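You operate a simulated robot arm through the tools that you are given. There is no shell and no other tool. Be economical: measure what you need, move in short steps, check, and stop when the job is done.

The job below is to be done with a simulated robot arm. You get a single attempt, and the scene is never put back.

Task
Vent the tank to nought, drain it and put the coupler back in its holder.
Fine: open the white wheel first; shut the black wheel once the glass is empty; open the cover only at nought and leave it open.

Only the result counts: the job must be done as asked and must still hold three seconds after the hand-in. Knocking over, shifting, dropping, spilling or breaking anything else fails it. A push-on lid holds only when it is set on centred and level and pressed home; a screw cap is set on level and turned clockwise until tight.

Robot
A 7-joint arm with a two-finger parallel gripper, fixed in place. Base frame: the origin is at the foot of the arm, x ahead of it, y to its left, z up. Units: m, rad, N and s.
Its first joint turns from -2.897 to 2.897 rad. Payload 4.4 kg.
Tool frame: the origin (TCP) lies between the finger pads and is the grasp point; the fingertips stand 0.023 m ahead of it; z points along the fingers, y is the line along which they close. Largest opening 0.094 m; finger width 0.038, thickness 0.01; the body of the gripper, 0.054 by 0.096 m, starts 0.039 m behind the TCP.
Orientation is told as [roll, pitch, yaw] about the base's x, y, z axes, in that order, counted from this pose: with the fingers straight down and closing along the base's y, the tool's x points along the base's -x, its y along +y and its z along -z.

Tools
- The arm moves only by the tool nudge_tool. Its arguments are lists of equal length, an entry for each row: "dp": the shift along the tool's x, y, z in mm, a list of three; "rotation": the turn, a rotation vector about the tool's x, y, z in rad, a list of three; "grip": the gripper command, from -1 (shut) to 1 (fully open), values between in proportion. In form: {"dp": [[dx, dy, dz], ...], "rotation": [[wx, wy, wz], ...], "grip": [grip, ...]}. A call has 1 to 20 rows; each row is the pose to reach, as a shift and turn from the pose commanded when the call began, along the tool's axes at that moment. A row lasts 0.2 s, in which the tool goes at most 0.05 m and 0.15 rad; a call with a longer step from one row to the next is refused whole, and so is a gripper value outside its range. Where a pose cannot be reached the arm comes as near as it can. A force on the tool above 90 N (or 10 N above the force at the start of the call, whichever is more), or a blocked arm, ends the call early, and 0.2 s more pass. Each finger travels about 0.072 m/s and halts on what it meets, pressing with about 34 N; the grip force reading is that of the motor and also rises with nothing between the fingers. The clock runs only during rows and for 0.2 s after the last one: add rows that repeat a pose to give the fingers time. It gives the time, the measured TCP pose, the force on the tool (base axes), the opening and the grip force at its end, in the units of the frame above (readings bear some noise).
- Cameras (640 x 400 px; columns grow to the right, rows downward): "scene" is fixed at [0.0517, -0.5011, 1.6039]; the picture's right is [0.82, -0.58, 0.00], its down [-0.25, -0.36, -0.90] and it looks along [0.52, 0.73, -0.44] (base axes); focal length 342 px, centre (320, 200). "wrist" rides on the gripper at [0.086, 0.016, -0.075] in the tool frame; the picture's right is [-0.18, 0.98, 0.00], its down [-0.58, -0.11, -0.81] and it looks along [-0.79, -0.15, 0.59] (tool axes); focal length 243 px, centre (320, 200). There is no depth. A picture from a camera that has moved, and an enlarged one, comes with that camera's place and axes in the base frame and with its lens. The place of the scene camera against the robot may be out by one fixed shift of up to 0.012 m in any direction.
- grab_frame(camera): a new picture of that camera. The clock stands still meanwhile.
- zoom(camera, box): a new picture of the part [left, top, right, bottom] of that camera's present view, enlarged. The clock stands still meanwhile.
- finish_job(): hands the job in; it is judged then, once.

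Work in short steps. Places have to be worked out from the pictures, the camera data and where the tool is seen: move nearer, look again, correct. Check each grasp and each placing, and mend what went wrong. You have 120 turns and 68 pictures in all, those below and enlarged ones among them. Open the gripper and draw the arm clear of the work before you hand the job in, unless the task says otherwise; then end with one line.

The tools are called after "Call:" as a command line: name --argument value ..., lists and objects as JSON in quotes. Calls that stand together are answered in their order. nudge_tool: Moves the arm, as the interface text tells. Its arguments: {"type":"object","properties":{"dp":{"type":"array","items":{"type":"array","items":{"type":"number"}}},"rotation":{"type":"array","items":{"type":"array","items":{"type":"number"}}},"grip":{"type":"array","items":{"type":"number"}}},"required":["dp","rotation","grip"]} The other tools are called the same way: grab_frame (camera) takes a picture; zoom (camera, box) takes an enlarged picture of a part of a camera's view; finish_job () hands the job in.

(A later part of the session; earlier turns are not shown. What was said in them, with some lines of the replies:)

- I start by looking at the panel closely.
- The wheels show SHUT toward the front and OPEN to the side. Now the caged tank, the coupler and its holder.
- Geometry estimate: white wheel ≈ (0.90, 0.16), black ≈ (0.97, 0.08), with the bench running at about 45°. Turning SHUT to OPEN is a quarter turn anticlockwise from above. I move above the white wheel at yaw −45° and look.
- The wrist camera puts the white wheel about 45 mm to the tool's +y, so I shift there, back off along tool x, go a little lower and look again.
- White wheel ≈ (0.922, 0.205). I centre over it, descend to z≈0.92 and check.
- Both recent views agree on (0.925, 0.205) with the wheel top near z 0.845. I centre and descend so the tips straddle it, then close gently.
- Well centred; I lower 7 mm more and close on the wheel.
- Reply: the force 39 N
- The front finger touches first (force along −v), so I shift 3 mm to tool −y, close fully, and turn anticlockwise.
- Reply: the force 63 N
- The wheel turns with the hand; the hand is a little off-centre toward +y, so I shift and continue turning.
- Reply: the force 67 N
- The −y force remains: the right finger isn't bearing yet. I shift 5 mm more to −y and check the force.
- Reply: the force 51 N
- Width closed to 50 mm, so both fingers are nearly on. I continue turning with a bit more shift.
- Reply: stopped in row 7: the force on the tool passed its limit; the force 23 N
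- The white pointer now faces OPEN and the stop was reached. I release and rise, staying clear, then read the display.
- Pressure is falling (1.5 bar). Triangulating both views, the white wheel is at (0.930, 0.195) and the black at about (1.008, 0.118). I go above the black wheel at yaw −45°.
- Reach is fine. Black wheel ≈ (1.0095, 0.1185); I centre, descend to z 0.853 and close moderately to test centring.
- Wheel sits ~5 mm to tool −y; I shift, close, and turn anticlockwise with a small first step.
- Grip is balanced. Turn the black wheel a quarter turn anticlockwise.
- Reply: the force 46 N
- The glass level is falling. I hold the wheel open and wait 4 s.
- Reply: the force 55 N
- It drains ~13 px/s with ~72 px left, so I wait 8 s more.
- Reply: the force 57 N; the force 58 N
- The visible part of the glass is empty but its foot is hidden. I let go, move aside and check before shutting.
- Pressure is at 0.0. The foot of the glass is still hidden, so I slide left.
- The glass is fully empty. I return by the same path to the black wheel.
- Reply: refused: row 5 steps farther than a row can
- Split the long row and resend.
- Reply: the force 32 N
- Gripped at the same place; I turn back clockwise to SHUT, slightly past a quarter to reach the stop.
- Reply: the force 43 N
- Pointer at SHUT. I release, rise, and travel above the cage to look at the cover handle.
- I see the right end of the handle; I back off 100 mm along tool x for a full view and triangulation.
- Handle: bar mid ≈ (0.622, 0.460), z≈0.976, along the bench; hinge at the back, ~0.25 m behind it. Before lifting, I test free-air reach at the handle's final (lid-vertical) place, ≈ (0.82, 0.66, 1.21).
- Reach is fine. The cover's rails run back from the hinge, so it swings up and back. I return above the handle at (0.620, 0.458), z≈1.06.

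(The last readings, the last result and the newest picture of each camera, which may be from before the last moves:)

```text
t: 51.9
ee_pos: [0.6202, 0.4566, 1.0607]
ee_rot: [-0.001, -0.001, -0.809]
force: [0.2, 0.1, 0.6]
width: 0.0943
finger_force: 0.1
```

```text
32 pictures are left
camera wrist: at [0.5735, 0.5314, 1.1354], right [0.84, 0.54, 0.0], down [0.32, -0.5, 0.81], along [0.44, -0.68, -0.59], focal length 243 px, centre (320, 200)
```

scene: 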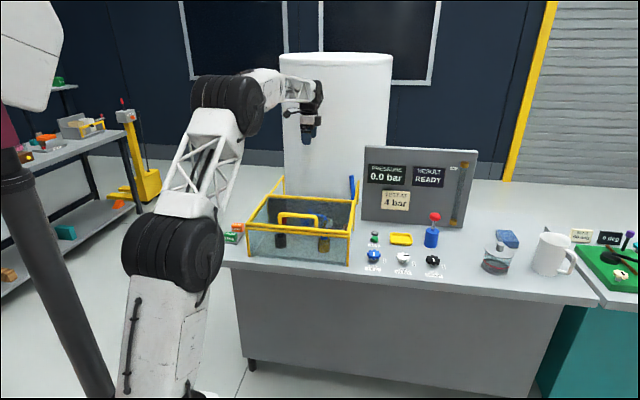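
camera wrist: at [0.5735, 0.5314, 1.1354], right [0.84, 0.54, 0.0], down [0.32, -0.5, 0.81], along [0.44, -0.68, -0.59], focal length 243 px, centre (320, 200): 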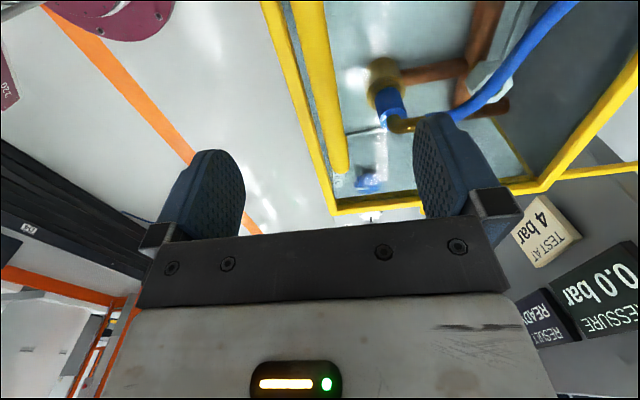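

Bar is centred between the fingers. I descend with force guard and close on it.

Call:
nudge_tool --dp '[[0, 0, 35], [0, 0, 60], [0, 0, 74], [0, 0, 74]]' --rotation '[[0, 0, 0], [0, 0, 0], [0, 0, 0], [0, 0, 0]]' --grip '[1, 1, 1, 1]'

Call:
grab_frame --camera "wrist"

Call:
zoom --camera "scene" --box '[220, 165, 380, 275]'

```text
t: 52.9
ee_pos: [0.6198, 0.4571, 0.9863]
ee_rot: [-0.001, -0.002, -0.81]
force: [-1.0, 0.4, 0.0]
width: 0.0938
finger_force: 0.0
```

```text
31 pictures are left
camera wrist: at [0.5725, 0.5325, 1.0614], right [0.84, 0.54, 0.0], down [0.32, -0.5, 0.81], along [0.44, -0.68, -0.59], focal length 243 px, centre (320, 200)
```

wrist: 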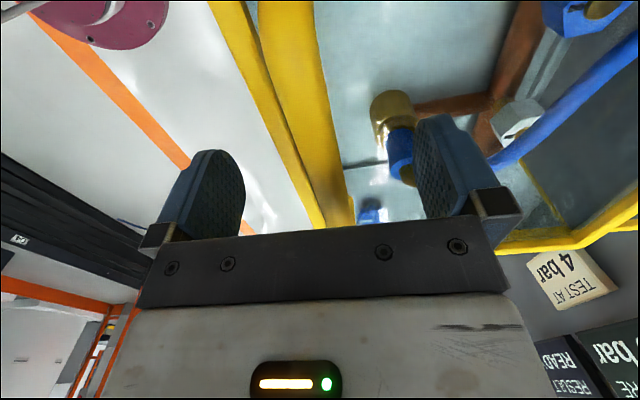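

```text
3.64 times, centred on (300, 220) of scene
camera zoom: at [0.0517, -0.5011, 1.6039], right [0.82, -0.58, 0.0], down [-0.25, -0.36, -0.9], along [0.52, 0.73, -0.44], focal length 1243 px, centre (393, 127)
```

zoom: 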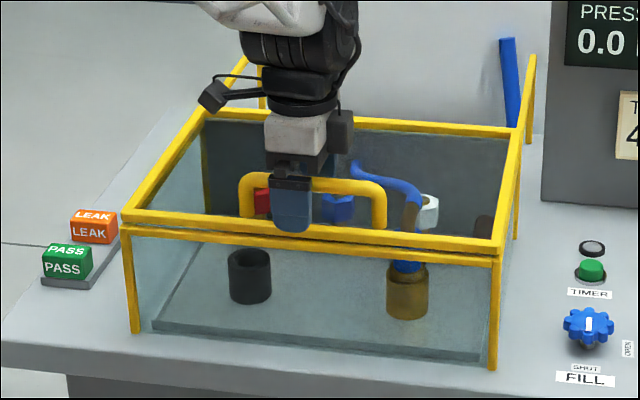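

Aligned. Close on the bar.

Call:
nudge_tool --dp '[[0, 0, 4], [0, 0, 4], [0, 0, 4], [0, 0, 4], [0, 0, 4], [0, 0, 4], [0, 0, 4]]' --rotation '[[0, 0, 0], [0, 0, 0], [0, 0, 0], [0, 0, 0], [0, 0, 0], [0, 0, 0], [0, 0, 0]]' --grip '[0.5, 0, -0.5, -0.8, -0.8, -0.8, -0.8]'

```text
t: 54.5
ee_pos: [0.6198, 0.4573, 0.9827]
ee_rot: [0.001, -0.002, -0.81]
force: [23.3, 20.3, -7.3]
width: 0.0231
finger_force: 15.1
```

Bar ~20 mm thick; back finger bears first. I shift 3 mm to +y and close fully.

Call:
nudge_tool --dp '[[0, 3, 0], [0, 3, 0], [0, 3, 0]]' --rotation '[[0, 0, 0], [0, 0, 0], [0, 0, 0]]' --grip '[-0.8, -0.9, -0.9]'

```text
t: 55.3
ee_pos: [0.624, 0.4594, 0.9828]
ee_rot: [0.001, -0.001, -0.809]
force: [20.5, 10.7, -5.8]
width: 0.0163
finger_force: 44.8
```

Firm grip (16 mm). I lift along the hinge arc (radius ≈0.24 m) to 20° and check forces.

Call:
nudge_tool --dp '[[0, 4, -21], [0, 9, -41], [0, 16, -61], [0, 25, -80], [0, 25, -80]]' --rotation '[[0, 0, 0], [0, 0, 0], [0, 0, 0], [0, 0, 0], [0, 0, 0]]' --grip '[-0.9, -0.9, -0.9, -0.9, -0.9]'

Call:
zoom --camera "scene" --box '[220, 115, 380, 275]'

```text
t: 56.5
ee_pos: [0.6402, 0.4778, 1.0627]
ee_rot: [-0.001, -0.001, -0.81]
force: [0.5, 0.5, 0.3]
width: 0.0048
finger_force: 0.0
```

```text
2.50 times, centred on (300, 195) of scene
camera zoom: at [0.0517, -0.5011, 1.6039], right [0.82, -0.58, 0.0], down [-0.25, -0.36, -0.9], along [0.52, 0.73, -0.44], focal length 854 px, centre (370, 212)
```

zoom: 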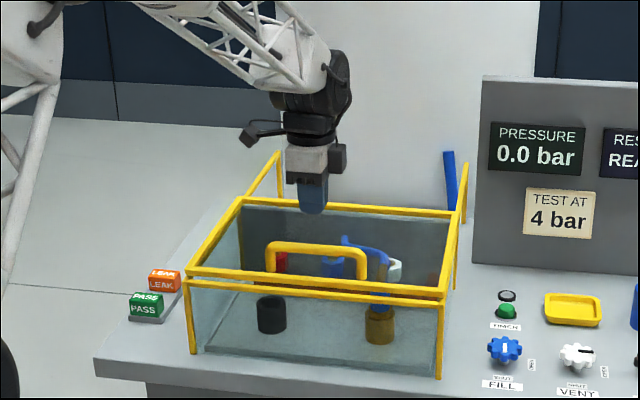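

The bar slipped out of the tips — the grip was too high. I go back, open, and grasp ~15 mm lower.

Call:
nudge_tool --dp '[[0, -12, 0], [0, -26, 0], [0, -26, 40], [0, -26, 70], [0, -26, 85], [0, -26, 92], [0, -26, 97], [0, -26, 97]]' --rotation '[[0, 0, 0], [0, 0, 0], [0, 0, 0], [0, 0, 0], [0, 0, 0], [0, 0, 0], [0, 0, 0], [0, 0, 0]]' --grip '[0, 0.2, 0.2, 0.2, 0.2, 0.2, 0.2, 0.2]'

Call:
zoom --camera "scene" --box '[240, 180, 360, 255]'

```text
t: 58.3
ee_pos: [0.6212, 0.4576, 0.9669]
ee_rot: [0.001, -0.004, -0.809]
force: [0.3, -1.2, 2.3]
width: 0.0563
finger_force: 0.1
```

```text
5.33 times, centred on (300, 218) of scene
camera zoom: at [0.0517, -0.5011, 1.6039], right [0.82, -0.58, 0.0], down [-0.25, -0.36, -0.9], along [0.52, 0.73, -0.44], focal length 1822 px, centre (427, 107)
```

zoom: 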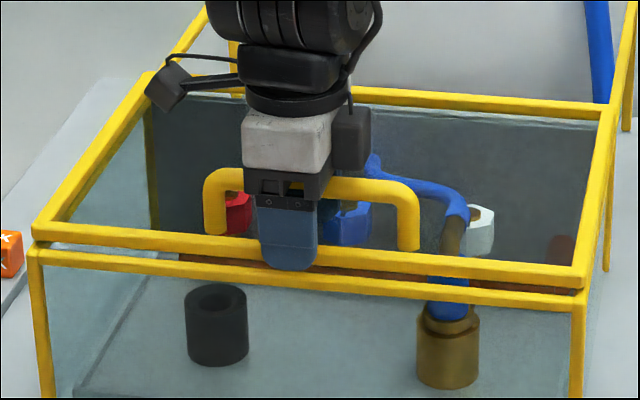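

The bar now sits deep between the fingers. I close and lift slowly, watching force.

Call:
nudge_tool --dp '[[0, 2, 0], [0, 2, 0], [0, 2, 0], [0, 2, 0], [0, 2, 0]]' --rotation '[[0, 0, 0], [0, 0, 0], [0, 0, 0], [0, 0, 0], [0, 0, 0]]' --grip '[-0.3, -0.7, -1, -1, -1]'

Call:
nudge_tool --dp '[[0, 0, -2], [0, 1, -5], [0, 1, -8], [0, 1, -8]]' --rotation '[[0, 0, 0], [0, 0, 0], [0, 0, 0], [0, 0, 0]]' --grip '[-1, -1, -1, -1]'

Call:
zoom --camera "scene" --box '[240, 180, 360, 255]'

```text
t: 59.5
ee_pos: [0.6229, 0.4582, 0.9675]
ee_rot: [-0.001, -0.003, -0.81]
force: [2.0, -1.0, 10.1]
width: 0.0163
finger_force: 44.9
```

```text
t: 60.5
ee_pos: [0.6228, 0.461, 0.9715]
ee_rot: [-0.004, -0.004, -0.81]
force: [0.4, -0.8, -45.4]
width: 0.0162
finger_force: 45.3
```

```text
5.33 times, centred on (300, 218) of scene
camera zoom: at [0.0517, -0.5011, 1.6039], right [0.82, -0.58, 0.0], down [-0.25, -0.36, -0.9], along [0.52, 0.73, -0.44], focal length 1822 px, centre (427, 107)
```

zoom: 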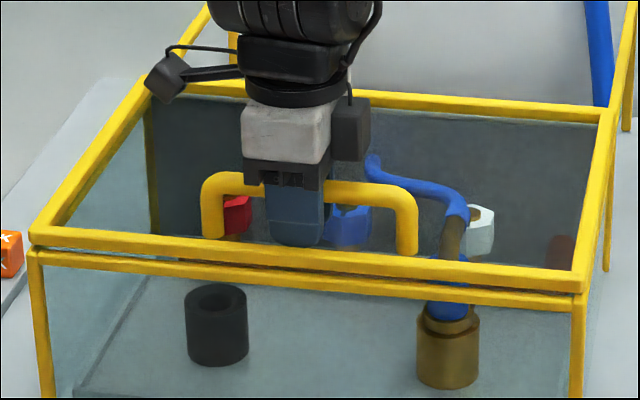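

The lid seems to be moving, at ~45 N. I continue slowly and check.

Call:
nudge_tool --dp '[[0, 0, -4], [0, 1, -8], [0, 2, -12], [0, 3, -16], [0, 3, -20], [0, 4, -24]]' --rotation '[[0, 0, 0], [0, 0, 0], [0, 0, 0], [0, 0, 0], [0, 0, 0], [0, 0, 0]]' --grip '[-1, -1, -1, -1, -1, -1]'

Call:
zoom --camera "scene" --box '[240, 180, 360, 255]'

```text
t: 61.9
ee_pos: [0.6273, 0.4646, 0.9986]
ee_rot: [0.0, -0.002, -0.809]
force: [-1.0, -2.3, -38.7]
width: 0.0164
finger_force: 44.8
```

```text
5.33 times, centred on (300, 218) of scene
camera zoom: at [0.0517, -0.5011, 1.6039], right [0.82, -0.58, 0.0], down [-0.25, -0.36, -0.9], along [0.52, 0.73, -0.44], focal length 1822 px, centre (427, 107)
```

zoom: 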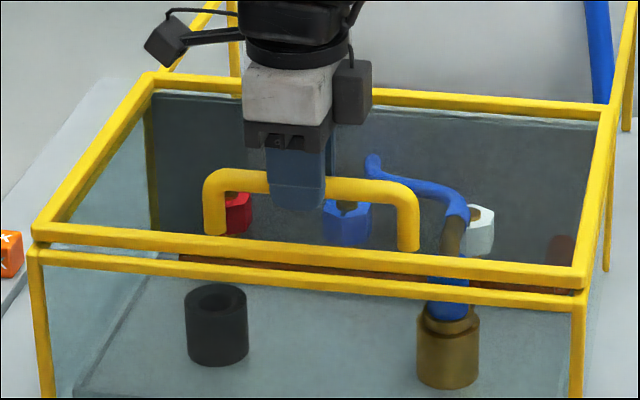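

The lid did not rise at all — the fingers slid. The rails running straight back at lid level mean the cover slides back rather than hinges. I regrip lower and push it gently along +v.

Call:
nudge_tool --dp '[[0, 0, 0], [0, 0, 0], [0, -2, 15], [0, -3, 28], [0, -3, 28], [0, -3, 28], [0, -3, 28]]' --rotation '[[0, 0, 0], [0, 0, 0], [0, 0, 0], [0, 0, 0], [0, 0, 0], [0, 0, 0], [0, 0, 0]]' --grip '[-0.4, -0.3, -0.3, -0.3, -0.5, -0.9, -0.9]'

Call:
nudge_tool --dp '[[0, 6, 0], [0, 12, 0], [0, 20, 0], [0, 28, 0], [0, 36, 0]]' --rotation '[[0, 0, 0], [0, 0, 0], [0, 0, 0], [0, 0, 0], [0, 0, 0]]' --grip '[-0.9, -0.9, -0.9, -0.9, -0.9]'

Call:
zoom --camera "scene" --box '[220, 150, 380, 265]'

```text
t: 63.5
ee_pos: [0.6235, 0.4622, 0.9698]
ee_rot: [0.0, -0.002, -0.811]
force: [0.7, -2.5, 0.6]
width: 0.0165
finger_force: 44.8
```

```text
t: 64.7
ee_pos: [0.6492, 0.4866, 0.9707]
ee_rot: [-0.002, -0.002, -0.81]
force: [-20.9, 17.5, -10.7]
width: 0.0166
finger_force: 45.4
```

```text
3.48 times, centred on (300, 208) of scene
camera zoom: at [0.0517, -0.5011, 1.6039], right [0.82, -0.58, 0.0], down [-0.25, -0.36, -0.9], along [0.52, 0.73, -0.44], focal length 1188 px, centre (390, 174)
```

zoom: 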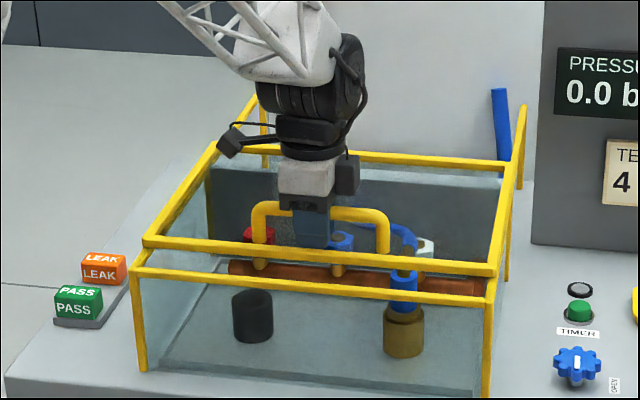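

It slides freely. I keep pushing back with a slight lateral correction to follow the rails.

Call:
nudge_tool --dp '[[2, 12, 0], [2, 24, 0], [3, 38, 0], [3, 52, 0], [4, 66, 0], [4, 80, 0], [5, 94, 0], [5, 108, 0], [6, 122, 0], [6, 136, 0], [7, 150, 0], [7, 164, 0], [7, 174, 0], [8, 182, 0], [8, 182, 0]]' --rotation '[[0, 0, 0], [0, 0, 0], [0, 0, 0], [0, 0, 0], [0, 0, 0], [0, 0, 0], [0, 0, 0], [0, 0, 0], [0, 0, 0], [0, 0, 0], [0, 0, 0], [0, 0, 0], [0, 0, 0], [0, 0, 0], [0, 0, 0]]' --grip '[-0.9, -0.9, -0.9, -0.9, -0.9, -0.9, -0.9, -0.9, -0.9, -0.9, -0.9, -0.9, -0.9, -0.9, -0.9]'

Call:
zoom --camera "scene" --box '[220, 130, 380, 265]'

```text
t: 67.9
ee_pos: [0.7771, 0.6175, 0.9705]
ee_rot: [0.0, -0.002, -0.811]
force: [26.8, -27.3, -11.9]
width: 0.0163
finger_force: 44.9
```

```text
2.96 times, centred on (300, 198) of scene
camera zoom: at [0.0517, -0.5011, 1.6039], right [0.82, -0.58, 0.0], down [-0.25, -0.36, -0.9], along [0.52, 0.73, -0.44], focal length 1012 px, centre (379, 207)
```

zoom: 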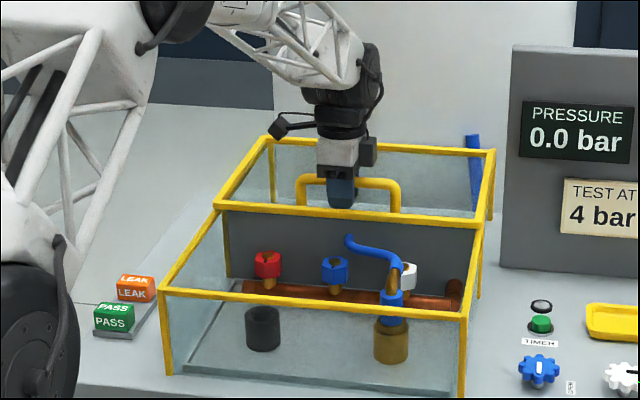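

The cover is almost fully back. I push on gently toward its end stop.

Call:
nudge_tool --dp '[[-3, 8, 0], [-3, 16, 0], [-2, 24, 0], [-2, 32, 0], [-2, 38, 0]]' --rotation '[[0, 0, 0], [0, 0, 0], [0, 0, 0], [0, 0, 0], [0, 0, 0]]' --grip '[-0.9, -0.9, -0.9, -0.9, -0.9]'

Call:
zoom --camera "scene" --box '[220, 130, 380, 265]'

```text
t: 69.1
ee_pos: [0.8042, 0.644, 0.9702]
ee_rot: [0.0, -0.002, -0.811]
force: [-29.6, 26.3, -3.8]
width: 0.0166
finger_force: 45.5
```

```text
2.96 times, centred on (300, 198) of scene
camera zoom: at [0.0517, -0.5011, 1.6039], right [0.82, -0.58, 0.0], down [-0.25, -0.36, -0.9], along [0.52, 0.73, -0.44], focal length 1012 px, centre (379, 207)
```

zoom: 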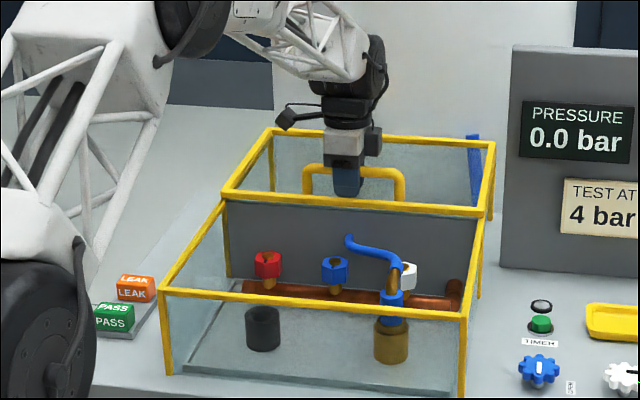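

Cover fully open. I release, rise, and move above the box for a look at the coupler.

Call:
nudge_tool --dp '[[0, 0, 0], [0, 0, 0], [0, 0, 0], [0, 0, -40], [0, 0, -80], [0, 0, -120], [0, -35, -150], [10, -75, -160], [20, -110, -160], [25, -142, -160], [25, -142, -160]]' --rotation '[[0, 0, 0], [0, 0, 0], [0, 0, 0], [0, 0, 0], [0, 0, 0], [0, 0, 0], [0, 0, 0], [0, 0, 0], [0, 0, 0], [0, 0, 0], [0, 0, 0]]' --grip '[-0.4, 0, 0.2, 0.2, 0.5, 1, 1, 1, 1, 1, 1]'

Call:
grab_frame --camera "wrist"

Call:
zoom --camera "scene" --box '[250, 180, 350, 265]'

```text
t: 71.5
ee_pos: [0.6819, 0.5585, 1.1301]
ee_rot: [0.0, -0.004, -0.811]
force: [-0.2, 0.1, 0.1]
width: 0.0942
finger_force: 0.0
```

```text
22 pictures are left
camera wrist: at [0.6352, 0.6344, 1.2054], right [0.84, 0.54, 0.0], down [0.32, -0.5, 0.81], along [0.44, -0.68, -0.59], focal length 243 px, centre (320, 200)
```

wrist: 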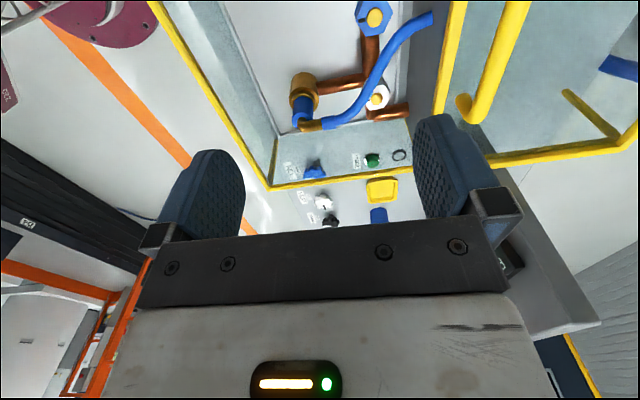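

```text
4.71 times, centred on (300, 222) of scene
camera zoom: at [0.0517, -0.5011, 1.6039], right [0.82, -0.58, 0.0], down [-0.25, -0.36, -0.9], along [0.52, 0.73, -0.44], focal length 1608 px, centre (414, 94)
```

zoom: 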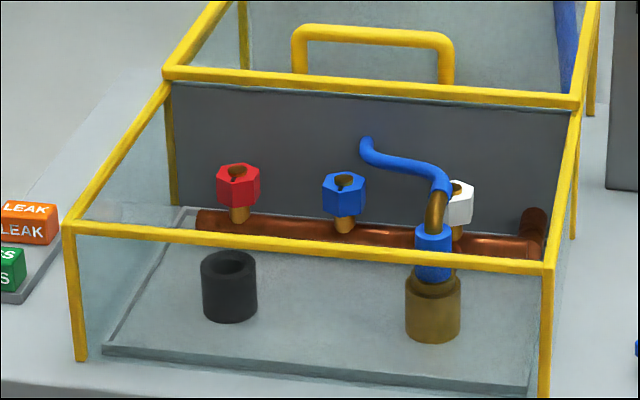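

Coupler = blue collar with a brass elbow, seated in the brass socket; the black cup is its holder. Collar estimate ≈ (0.727, 0.440), z≈0.87. The elbow leans back (+v), so I'll grip across v with the tool leaning about 31° toward the right, where palm and camera clear elbow and walls. I move above it tilted and look.

Call:
nudge_tool --dp '[[-25, -12, 5], [-50, -24, 15], [-75, -36, 30], [-100, -46, 50], [-115, -51, 60], [-115, -51, 60]]' --rotation '[[0, 0.11, 0], [0, 0.22, 0], [0, 0.33, 0], [0, 0.44, 0], [0, 0.55, 0], [0, 0.55, 0]]' --grip '[1, 1, 1, 1, 1, 1]'

Call:
grab_frame --camera "wrist"

Call:
zoom --camera "scene" --box '[250, 160, 380, 265]'

```text
t: 72.9
ee_pos: [0.7278, 0.4438, 1.0705]
ee_rot: [0.001, 0.549, -0.811]
force: [-0.6, -0.6, -0.4]
width: 0.0941
finger_force: 0.1
```

```text
20 pictures are left
camera wrist: at [0.7167, 0.4825, 1.1798], right [0.82, 0.56, -0.1], down [0.55, -0.74, 0.38], along [0.14, -0.37, -0.92], focal length 243 px, centre (320, 200)
```

wrist: 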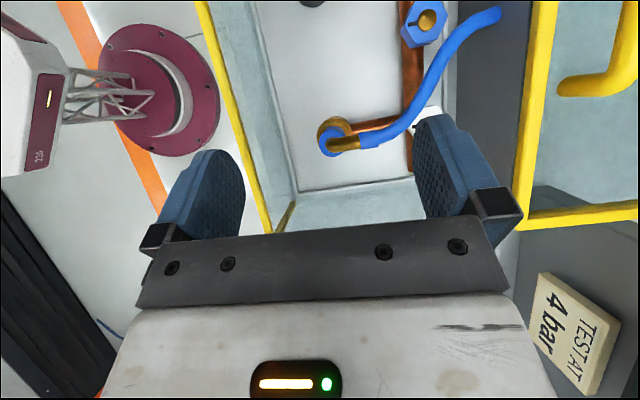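

```text
3.81 times, centred on (315, 212) of scene
camera zoom: at [0.0517, -0.5011, 1.6039], right [0.82, -0.58, 0.0], down [-0.25, -0.36, -0.9], along [0.52, 0.73, -0.44], focal length 1302 px, centre (339, 152)
```

zoom: 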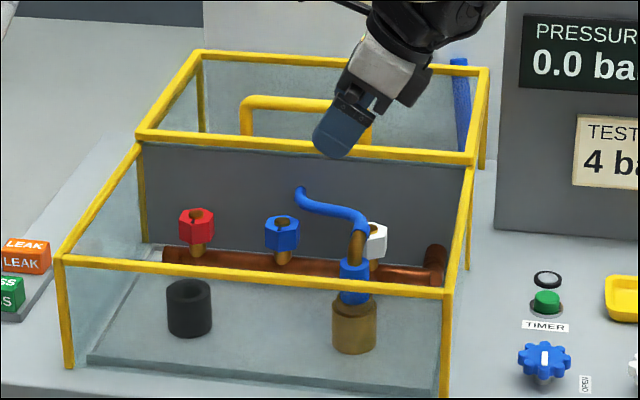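

Collar centre refined to ≈ (0.729, 0.435, 0.87). I go to a stand-off 110 mm back along the tool axis and check the alignment.

Call:
nudge_tool --dp '[[-38, -2, 14], [-77, -4, 28], [-116, -5, 42], [-116, -5, 42]]' --rotation '[[0, 0, 0], [0, 0, 0], [0, 0, 0], [0, 0, 0]]' --grip '[1, 1, 1, 1]'

Call:
grab_frame --camera "wrist"

```text
t: 73.9
ee_pos: [0.7782, 0.3856, 0.9732]
ee_rot: [0.0, 0.548, -0.811]
force: [0.3, 0.0, -0.3]
width: 0.0939
finger_force: 0.0
```

```text
18 pictures are left
camera wrist: at [0.7668, 0.4225, 1.0831], right [0.82, 0.56, -0.1], down [0.55, -0.74, 0.38], along [0.15, -0.37, -0.92], focal length 243 px, centre (320, 200)
```

wrist: 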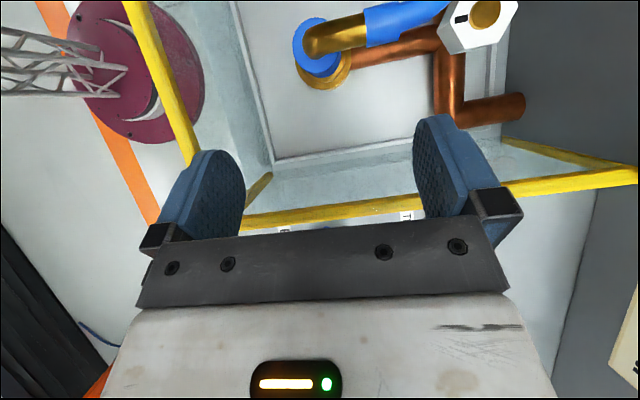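

Alignment matches the prediction (collar expected at ≈(319, 51)). Advance along the tool axis.

Call:
nudge_tool --dp '[[0, 1, 30], [0, 1, 60], [0, 1, 85], [0, 1, 100], [0, 1, 108], [0, 1, 108]]' --rotation '[[0, 0, 0], [0, 0, 0], [0, 0, 0], [0, 0, 0], [0, 0, 0], [0, 0, 0]]' --grip '[1, 1, 1, 1, 1, 1]'

Call:
grab_frame --camera "wrist"

Call:
zoom --camera "scene" --box '[270, 170, 370, 265]'

```text
t: 75.3
ee_pos: [0.7378, 0.4264, 0.8804]
ee_rot: [-0.001, 0.546, -0.811]
force: [-0.6, 0.3, 0.5]
width: 0.094
finger_force: 0.0
```

```text
17 pictures are left
camera wrist: at [0.7272, 0.4639, 0.9904], right [0.82, 0.56, -0.1], down [0.55, -0.74, 0.39], along [0.15, -0.37, -0.92], focal length 243 px, centre (320, 200)
```

wrist: 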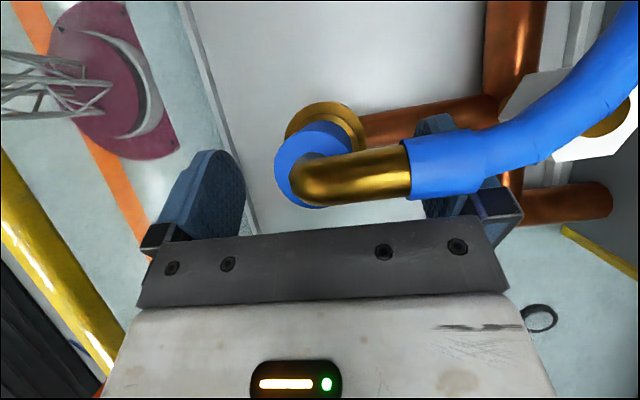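

```text
4.21 times, centred on (320, 218) of scene
camera zoom: at [0.0517, -0.5011, 1.6039], right [0.82, -0.58, 0.0], down [-0.25, -0.36, -0.9], along [0.52, 0.73, -0.44], focal length 1439 px, centre (320, 126)
```

zoom: 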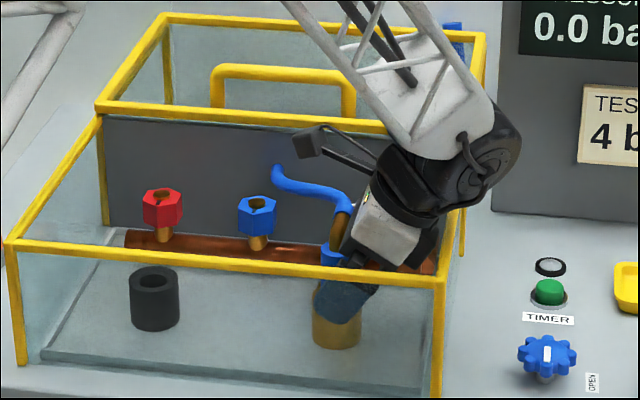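

The collar lies between the fingers and the elbow/hose clears the back finger. I close.

Call:
nudge_tool --dp '[[0, 0, 0], [0, 0, 0], [0, 0, 0], [0, 0, 0], [0, 0, 0], [0, 0, 0]]' --rotation '[[0, 0, 0], [0, 0, 0], [0, 0, 0], [0, 0, 0], [0, 0, 0], [0, 0, 0]]' --grip '[0.5, 0, -0.4, -0.8, -0.8, -0.8]'

Call:
grab_frame --camera "wrist"

```text
t: 76.7
ee_pos: [0.7389, 0.4264, 0.8813]
ee_rot: [-0.001, 0.549, -0.812]
force: [-0.9, -0.7, 0.2]
width: 0.036
finger_force: 34.1
```

```text
15 pictures are left
camera wrist: at [0.7273, 0.4639, 0.9908], right [0.82, 0.56, -0.1], down [0.55, -0.74, 0.39], along [0.15, -0.37, -0.92], focal length 243 px, centre (320, 200)
```

wrist: 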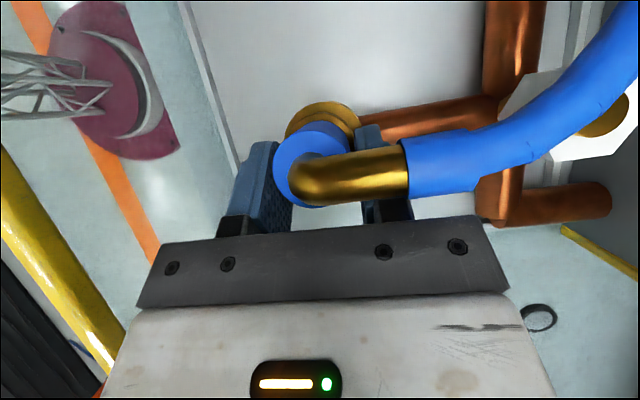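

Collar gripped (36 mm, balanced). I pull straight up slowly.

Call:
nudge_tool --dp '[[0, 0, 0], [2.1, 0, -3.4], [4.2, 0, -6.8], [7.3, 0, -11.9], [10.5, 0, -17.1], [15.7, 0, -25.6]]' --rotation '[[0, 0, 0], [0, 0, 0], [0, 0, 0], [0, 0, 0], [0, 0, 0], [0, 0, 0]]' --grip '[-1, -1, -1, -1, -1, -1]'

Call:
zoom --camera "scene" --box '[270, 170, 370, 265]'

```text
t: 78.1
ee_pos: [0.7373, 0.4256, 0.913]
ee_rot: [-0.002, 0.548, -0.812]
force: [-0.2, 0.1, -0.4]
width: 0.0359
finger_force: 34.1
```

```text
4.21 times, centred on (320, 218) of scene
camera zoom: at [0.0517, -0.5011, 1.6039], right [0.82, -0.58, 0.0], down [-0.25, -0.36, -0.9], along [0.52, 0.73, -0.44], focal length 1439 px, centre (320, 126)
```

zoom: 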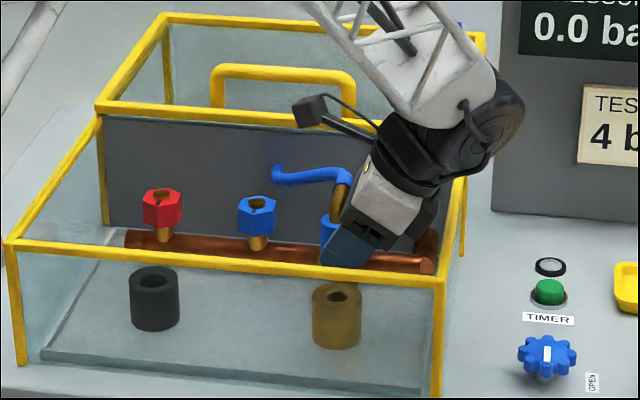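

It came off cleanly with the hose. I raise it 45 mm more and carry it toward the holder (same depth, 183 mm to the left).

Call:
nudge_tool --dp '[[8, 0, -13], [16, 0, -26], [23.5, 0, -38.4], [43, -1, -26.5], [62, -1, -14.5], [82, -2, -2.6], [101, -3, 9.4], [121, -4, 21.3], [140, -4, 33.2], [160, -5, 45.2], [179.5, -6, 57.1], [179.5, -6, 57.1]]' --rotation '[[0, 0, 0], [0, 0, 0], [0, 0, 0], [0, 0, 0], [0, 0, 0], [0, 0, 0], [0, 0, 0], [0, 0, 0], [0, 0, 0], [0, 0, 0], [0, 0, 0], [0, 0, 0]]' --grip '[-1, -1, -1, -1, -1, -1, -1, -1, -1, -1, -1, -1]'

Call:
grab_frame --camera "wrist"

Call:
zoom --camera "scene" --box '[240, 160, 340, 260]'

```text
t: 80.7
ee_pos: [0.6075, 0.5547, 0.9565]
ee_rot: [0.0, 0.548, -0.81]
force: [0.3, -0.1, -1.6]
width: 0.0356
finger_force: 34.2
```

```text
13 pictures are left
camera wrist: at [0.5959, 0.5921, 1.0661], right [0.82, 0.56, -0.1], down [0.55, -0.74, 0.38], along [0.15, -0.37, -0.92], focal length 243 px, centre (320, 200)
```

wrist: 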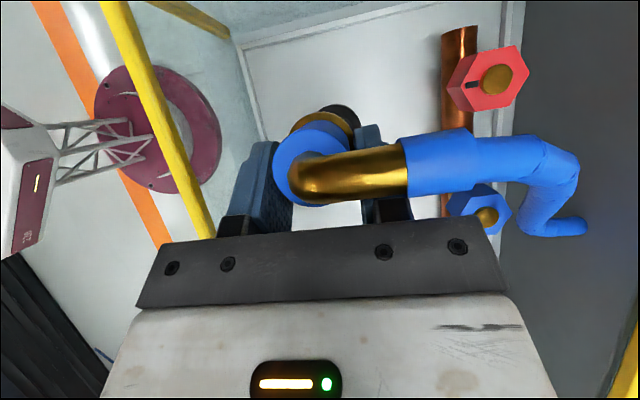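

```text
4.00 times, centred on (290, 210) of scene
camera zoom: at [0.0517, -0.5011, 1.6039], right [0.82, -0.58, 0.0], down [-0.25, -0.36, -0.9], along [0.52, 0.73, -0.44], focal length 1367 px, centre (440, 160)
```

zoom: 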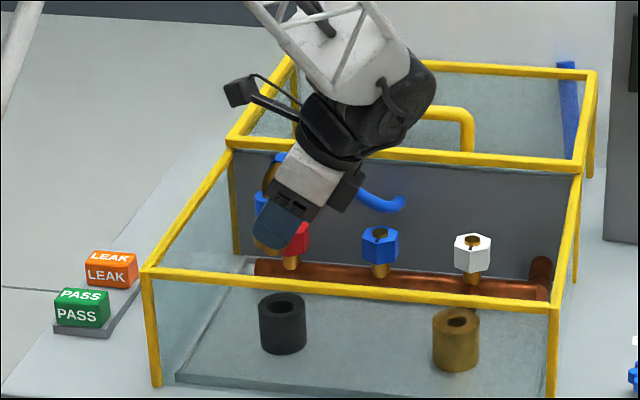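

Nearly above the holder; I zoom the wrist view to measure the remaining offset to the black rim.

Call:
zoom --camera "wrist" --box '[240, 80, 420, 200]'

```text
3.33 times, centred on (330, 140) of wrist
camera zoom: at [0.5959, 0.5921, 1.0661], right [0.82, 0.56, -0.1], down [0.55, -0.74, 0.38], along [0.15, -0.37, -0.92], focal length 809 px, centre (287, 400)
```

zoom: 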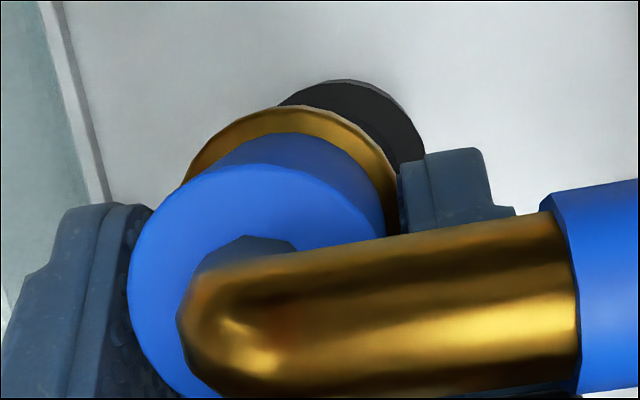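

Rim centre is ≈7 mm further to +v than the coupler axis. I correct and lower 30 mm, then check.

Call:
nudge_tool --dp '[[0, 3.5, 0], [-0.5, 7, 0], [-8, 7, 12.8], [-15.7, 7, 25.6], [-15.7, 7, 25.6]]' --rotation '[[0, 0, 0], [0, 0, 0], [0, 0, 0], [0, 0, 0], [0, 0, 0]]' --grip '[-1, -1, -1, -1, -1]'

Call:
zoom --camera "wrist" --box '[240, 80, 420, 200]'

Call:
zoom --camera "scene" --box '[250, 185, 340, 255]'

```text
t: 81.9
ee_pos: [0.6138, 0.5593, 0.9255]
ee_rot: [0.0, 0.548, -0.809]
force: [0.6, -0.5, -2.2]
width: 0.0354
finger_force: 33.7
```

```text
3.33 times, centred on (330, 140) of wrist
camera zoom: at [0.6023, 0.5973, 1.0352], right [0.82, 0.56, -0.1], down [0.55, -0.74, 0.38], along [0.15, -0.37, -0.92], focal length 809 px, centre (287, 400)
```

zoom: 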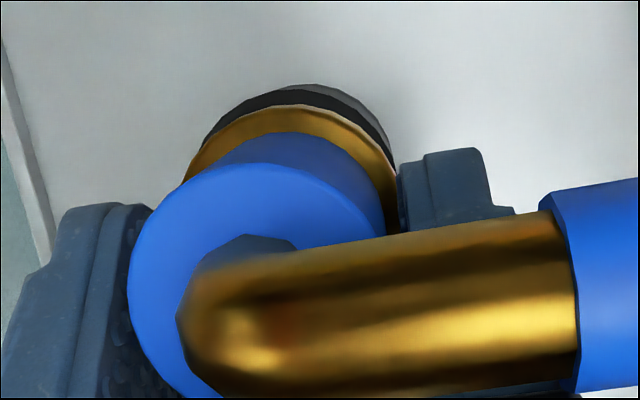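

```text
5.71 times, centred on (295, 220) of scene
camera zoom: at [0.0517, -0.5011, 1.6039], right [0.82, -0.58, 0.0], down [-0.25, -0.36, -0.9], along [0.52, 0.73, -0.44], focal length 1953 px, centre (463, 86)
```

zoom: 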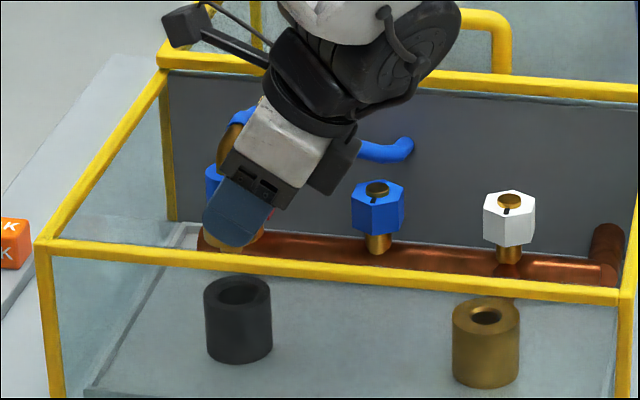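

Rim now shows the coupler slightly too far to +v (2–5 mm). I shift back 3 mm, lower 20 mm more and check again.

Call:
nudge_tool --dp '[[0, -3, 0], [-5, -3, 8.5], [-10.4, -3, 17.1], [-10.4, -3, 17.1]]' --rotation '[[0, 0, 0], [0, 0, 0], [0, 0, 0], [0, 0, 0]]' --grip '[-1, -1, -1, -1]'

Call:
zoom --camera "wrist" --box '[240, 80, 420, 200]'

Call:
zoom --camera "scene" --box '[265, 215, 315, 255]'

```text
t: 82.9
ee_pos: [0.6119, 0.5576, 0.9055]
ee_rot: [0.001, 0.548, -0.811]
force: [0.6, 1.1, -2.0]
width: 0.0351
finger_force: 34.2
```

```text
3.33 times, centred on (330, 140) of wrist
camera zoom: at [0.6003, 0.5958, 1.0152], right [0.82, 0.56, -0.1], down [0.55, -0.74, 0.39], along [0.15, -0.37, -0.92], focal length 809 px, centre (287, 400)
```

zoom: 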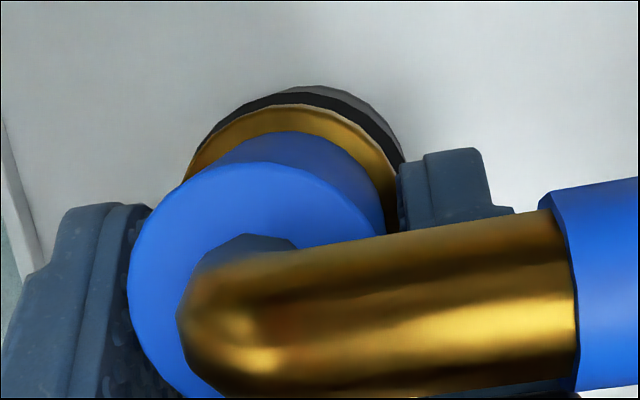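

```text
10.00 times, centred on (290, 235) of scene
camera zoom: at [0.0517, -0.5011, 1.6039], right [0.82, -0.58, 0.0], down [-0.25, -0.36, -0.9], along [0.52, 0.73, -0.44], focal length 3417 px, centre (620, -150)
```

zoom: 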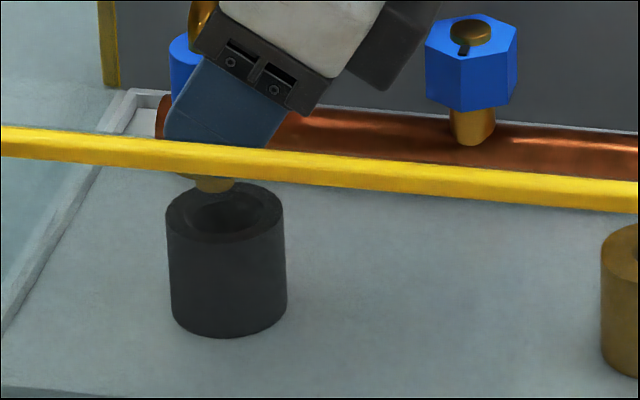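

The plug tip is just above the hole; scene view suggests a ~3 mm shift to +u. I take a tight zoom to be sure.

Call:
zoom --camera "scene" --box '[278, 228, 298, 242]'

```text
16.00 times, centred on (288, 235) of scene
camera zoom: at [0.0517, -0.5011, 1.6039], right [0.82, -0.58, 0.0], down [-0.25, -0.36, -0.9], along [0.52, 0.73, -0.44], focal length 5467 px, centre (832, -360)
```

zoom: 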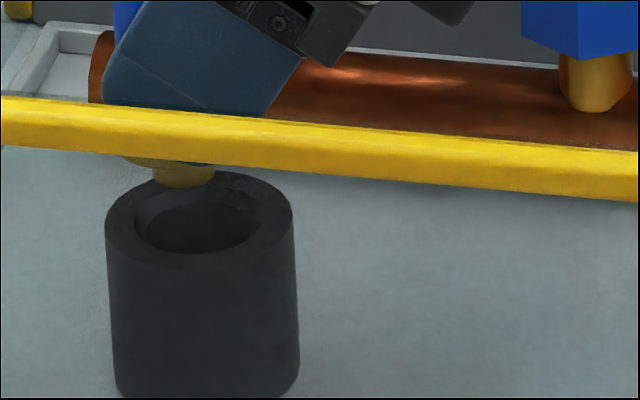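

Hole is 33 mm wide against a ~15 mm plug; a 3 mm shift to +u centres it. I apply it and lower in small steps.

Call:
nudge_tool --dp '[[-2.6, 0, -1.6], [-5.2, 0, 2.7], [-7.8, 0, 6.9], [-9.9, 0, 10.3], [-11.5, 0, 12.9], [-12.5, 0, 14.6]]' --rotation '[[0, 0, 0], [0, 0, 0], [0, 0, 0], [0, 0, 0], [0, 0, 0], [0, 0, 0]]' --grip '[-1, -1, -1, -1, -1, -1]'

Call:
zoom --camera "scene" --box '[265, 215, 315, 255]'

```text
t: 84.3
ee_pos: [0.6143, 0.5552, 0.8872]
ee_rot: [0.0, 0.549, -0.811]
force: [0.2, 1.1, -1.6]
width: 0.0349
finger_force: 34.1
```

```text
10.00 times, centred on (290, 235) of scene
camera zoom: at [0.0517, -0.5011, 1.6039], right [0.82, -0.58, 0.0], down [-0.25, -0.36, -0.9], along [0.52, 0.73, -0.44], focal length 3417 px, centre (620, -150)
```

zoom: 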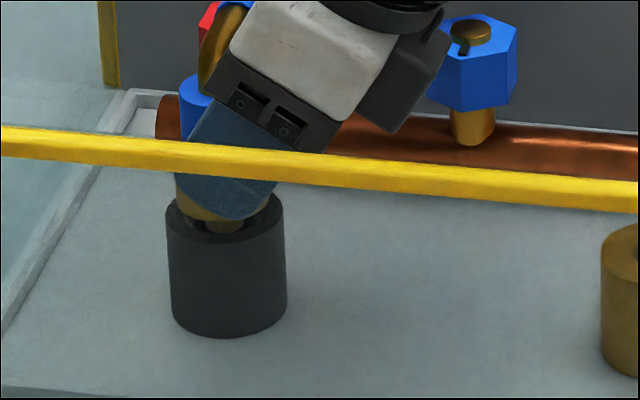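

The plug tip is entering the hole with no contact force. I continue down in 2 mm steps.

Call:
nudge_tool --dp '[[-1, 0, 1.7], [-2.1, 0, 3.4], [-3.1, 0, 5.1], [-3.7, 0, 6], [-3.7, 0, 6]]' --rotation '[[0, 0, 0], [0, 0, 0], [0, 0, 0], [0, 0, 0], [0, 0, 0]]' --grip '[-1, -1, -1, -1, -1]'

```text
t: 85.5
ee_pos: [0.6131, 0.555, 0.8817]
ee_rot: [0.002, 0.549, -0.81]
force: [-12.8, -18.2, 36.6]
width: 0.0351
finger_force: 33.7
```

Contact at z 0.8817, nearly the seat height, with a −v side push. I shift 2 mm to −y and read the force.

Call:
nudge_tool --dp '[[0, -1, 0], [0, -2.5, 0], [0, -2.5, 0]]' --rotation '[[0, 0, 0], [0, 0, 0], [0, 0, 0]]' --grip '[-1, -1, -1]'

Call:
zoom --camera "scene" --box '[265, 205, 315, 245]'

Call:
zoom --camera "wrist" --box '[240, 80, 420, 200]'

```text
t: 86.3
ee_pos: [0.6114, 0.555, 0.8817]
ee_rot: [0.003, 0.549, -0.81]
force: [20.0, 24.9, 38.7]
width: 0.0353
finger_force: 34.0
```

```text
10.00 times, centred on (290, 225) of scene
camera zoom: at [0.0517, -0.5011, 1.6039], right [0.82, -0.58, 0.0], down [-0.25, -0.36, -0.9], along [0.52, 0.73, -0.44], focal length 3417 px, centre (620, -50)
```

zoom: 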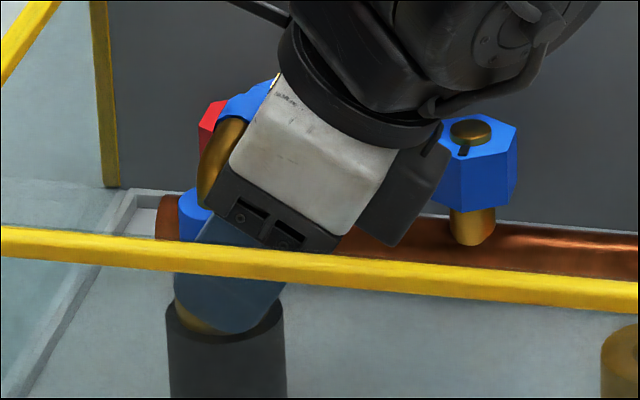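

```text
3.33 times, centred on (330, 140) of wrist
camera zoom: at [0.6009, 0.5919, 0.9916], right [0.82, 0.56, -0.09], down [0.55, -0.74, 0.38], along [0.15, -0.37, -0.92], focal length 809 px, centre (287, 400)
```

zoom: 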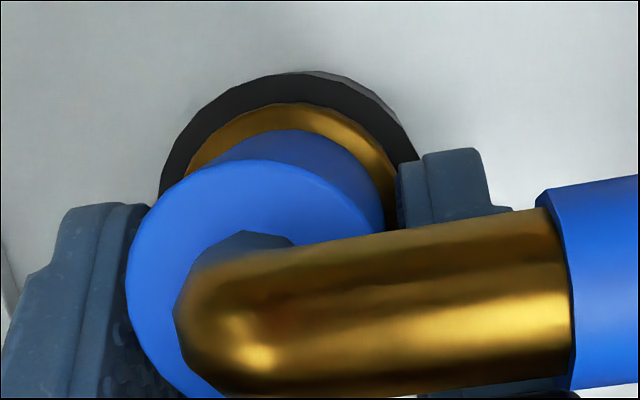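

Lateral force flipped: the plug is captured in the bore. I go back 1 mm and press down 4 mm to see if it is home.

Call:
nudge_tool --dp '[[0, 1.1, 0], [-0.5, 1.1, 0.8], [-1, 1.1, 1.7], [-1.5, 1.1, 2.6], [-2.1, 1.1, 3.4], [-2.1, 1.1, 3.4]]' --rotation '[[0, 0, 0], [0, 0, 0], [0, 0, 0], [0, 0, 0], [0, 0, 0], [0, 0, 0]]' --grip '[-1, -1, -1, -1, -1, -1]'

```text
t: 87.2
ee_pos: [0.6123, 0.5549, 0.882]
ee_rot: [0.004, 0.549, -0.808]
force: [0.4, -3.1, 6.1]
width: 0.0351
finger_force: 33.9
stopped in row 4: the force on the tool passed its limit (the readings are from after the stop); the commanded pose is now the measured one
```

It bottoms firmly at z 0.882 — the same grip height as when seated in the socket — with lateral force near zero. I release and check it stays.

Call:
nudge_tool --dp '[[0, 0, 0], [0, 0, 0], [0, 0, 0], [0, 0, 0], [0, 0, 0], [0, 0, 0], [0, 0, 0]]' --rotation '[[0, 0, 0], [0, 0, 0], [0, 0, 0], [0, 0, 0], [0, 0, 0], [0, 0, 0], [0, 0, 0]]' --grip '[-0.3, 0, 0.3, 0.6, 0.9, 1, 1]'

Call:
nudge_tool --dp '[[0, 0, -20], [0, 0, -45], [0, 0, -80], [0, 0, -120], [0, 0, -165], [0, 0, -210], [0, 0, -210]]' --rotation '[[0, 0, 0], [0, 0, 0], [0, 0, 0], [0, 0, 0], [0, 0, 0], [0, 0, 0], [0, 0, 0]]' --grip '[1, 1, 1, 1, 1, 1, 1]'

Call:
zoom --camera "scene" --box '[240, 160, 360, 260]'

```text
t: 88.8
ee_pos: [0.6129, 0.5541, 0.8803]
ee_rot: [0.003, 0.549, -0.81]
force: [-0.2, 0.0, 0.2]
width: 0.0941
finger_force: 0.1
```

```text
t: 90.4
ee_pos: [0.6866, 0.4736, 1.064]
ee_rot: [0.004, 0.549, -0.809]
force: [0.6, 0.0, -0.4]
width: 0.0942
finger_force: 0.1
```

```text
4.00 times, centred on (300, 210) of scene
camera zoom: at [0.0517, -0.5011, 1.6039], right [0.82, -0.58, 0.0], down [-0.25, -0.36, -0.9], along [0.52, 0.73, -0.44], focal length 1367 px, centre (400, 160)
```

zoom: 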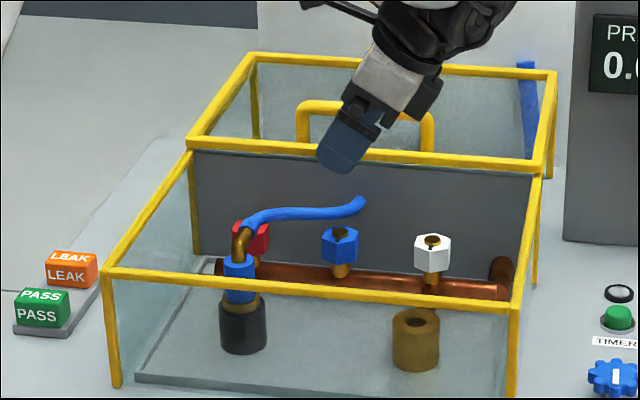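

The coupler stands upright in the holder. I draw the arm further clear and take a last check of wheels and displays.

Call:
nudge_tool --dp '[[20, 0, -34], [42, 0, -68], [63, 0, -102], [63, -40, -102], [63, -80, -102], [63, -120, -102], [63, -120, -102]]' --rotation '[[0, 0, 0], [0, 0, 0], [0, 0, 0], [0, 0, 0], [0, 0, 0], [0, 0, 0], [0, 0, 0]]' --grip '[1, 1, 1, 1, 1, 1, 1]'

Call:
zoom --camera "scene" --box '[230, 140, 480, 290]'

Call:
zoom --camera "scene" --box '[260, 210, 320, 255]'

```text
t: 92.0
ee_pos: [0.6009, 0.3927, 1.1784]
ee_rot: [0.003, 0.548, -0.807]
force: [0.1, -0.7, 0.0]
width: 0.0942
finger_force: 0.0
```

```text
2.56 times, centred on (355, 215) of scene
camera zoom: at [0.0517, -0.5011, 1.6039], right [0.82, -0.58, 0.0], down [-0.25, -0.36, -0.9], along [0.52, 0.73, -0.44], focal length 875 px, centre (230, 162)
```

zoom: 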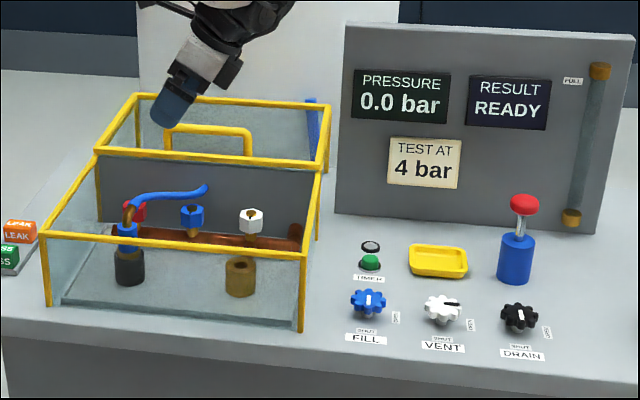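

```text
8.89 times, centred on (290, 232) of scene
camera zoom: at [0.0517, -0.5011, 1.6039], right [0.82, -0.58, 0.0], down [-0.25, -0.36, -0.9], along [0.52, 0.73, -0.44], focal length 3037 px, centre (587, -89)
```

zoom: 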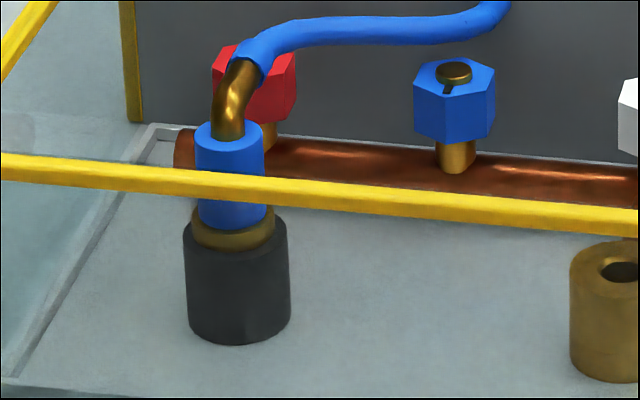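

The final view shows pressure at 0.0, the glass empty, white open, black shut, the cover fully back and the coupler seated upright in its holder, with the arm clear. I hand in.

Call:
finish_job

```text
The job is handed in.
```

The tank is vented to 0.0 bar and drained, with the white wheel open and the black wheel shut. The cover was opened at nought and left open, and the coupler is back in its holder.
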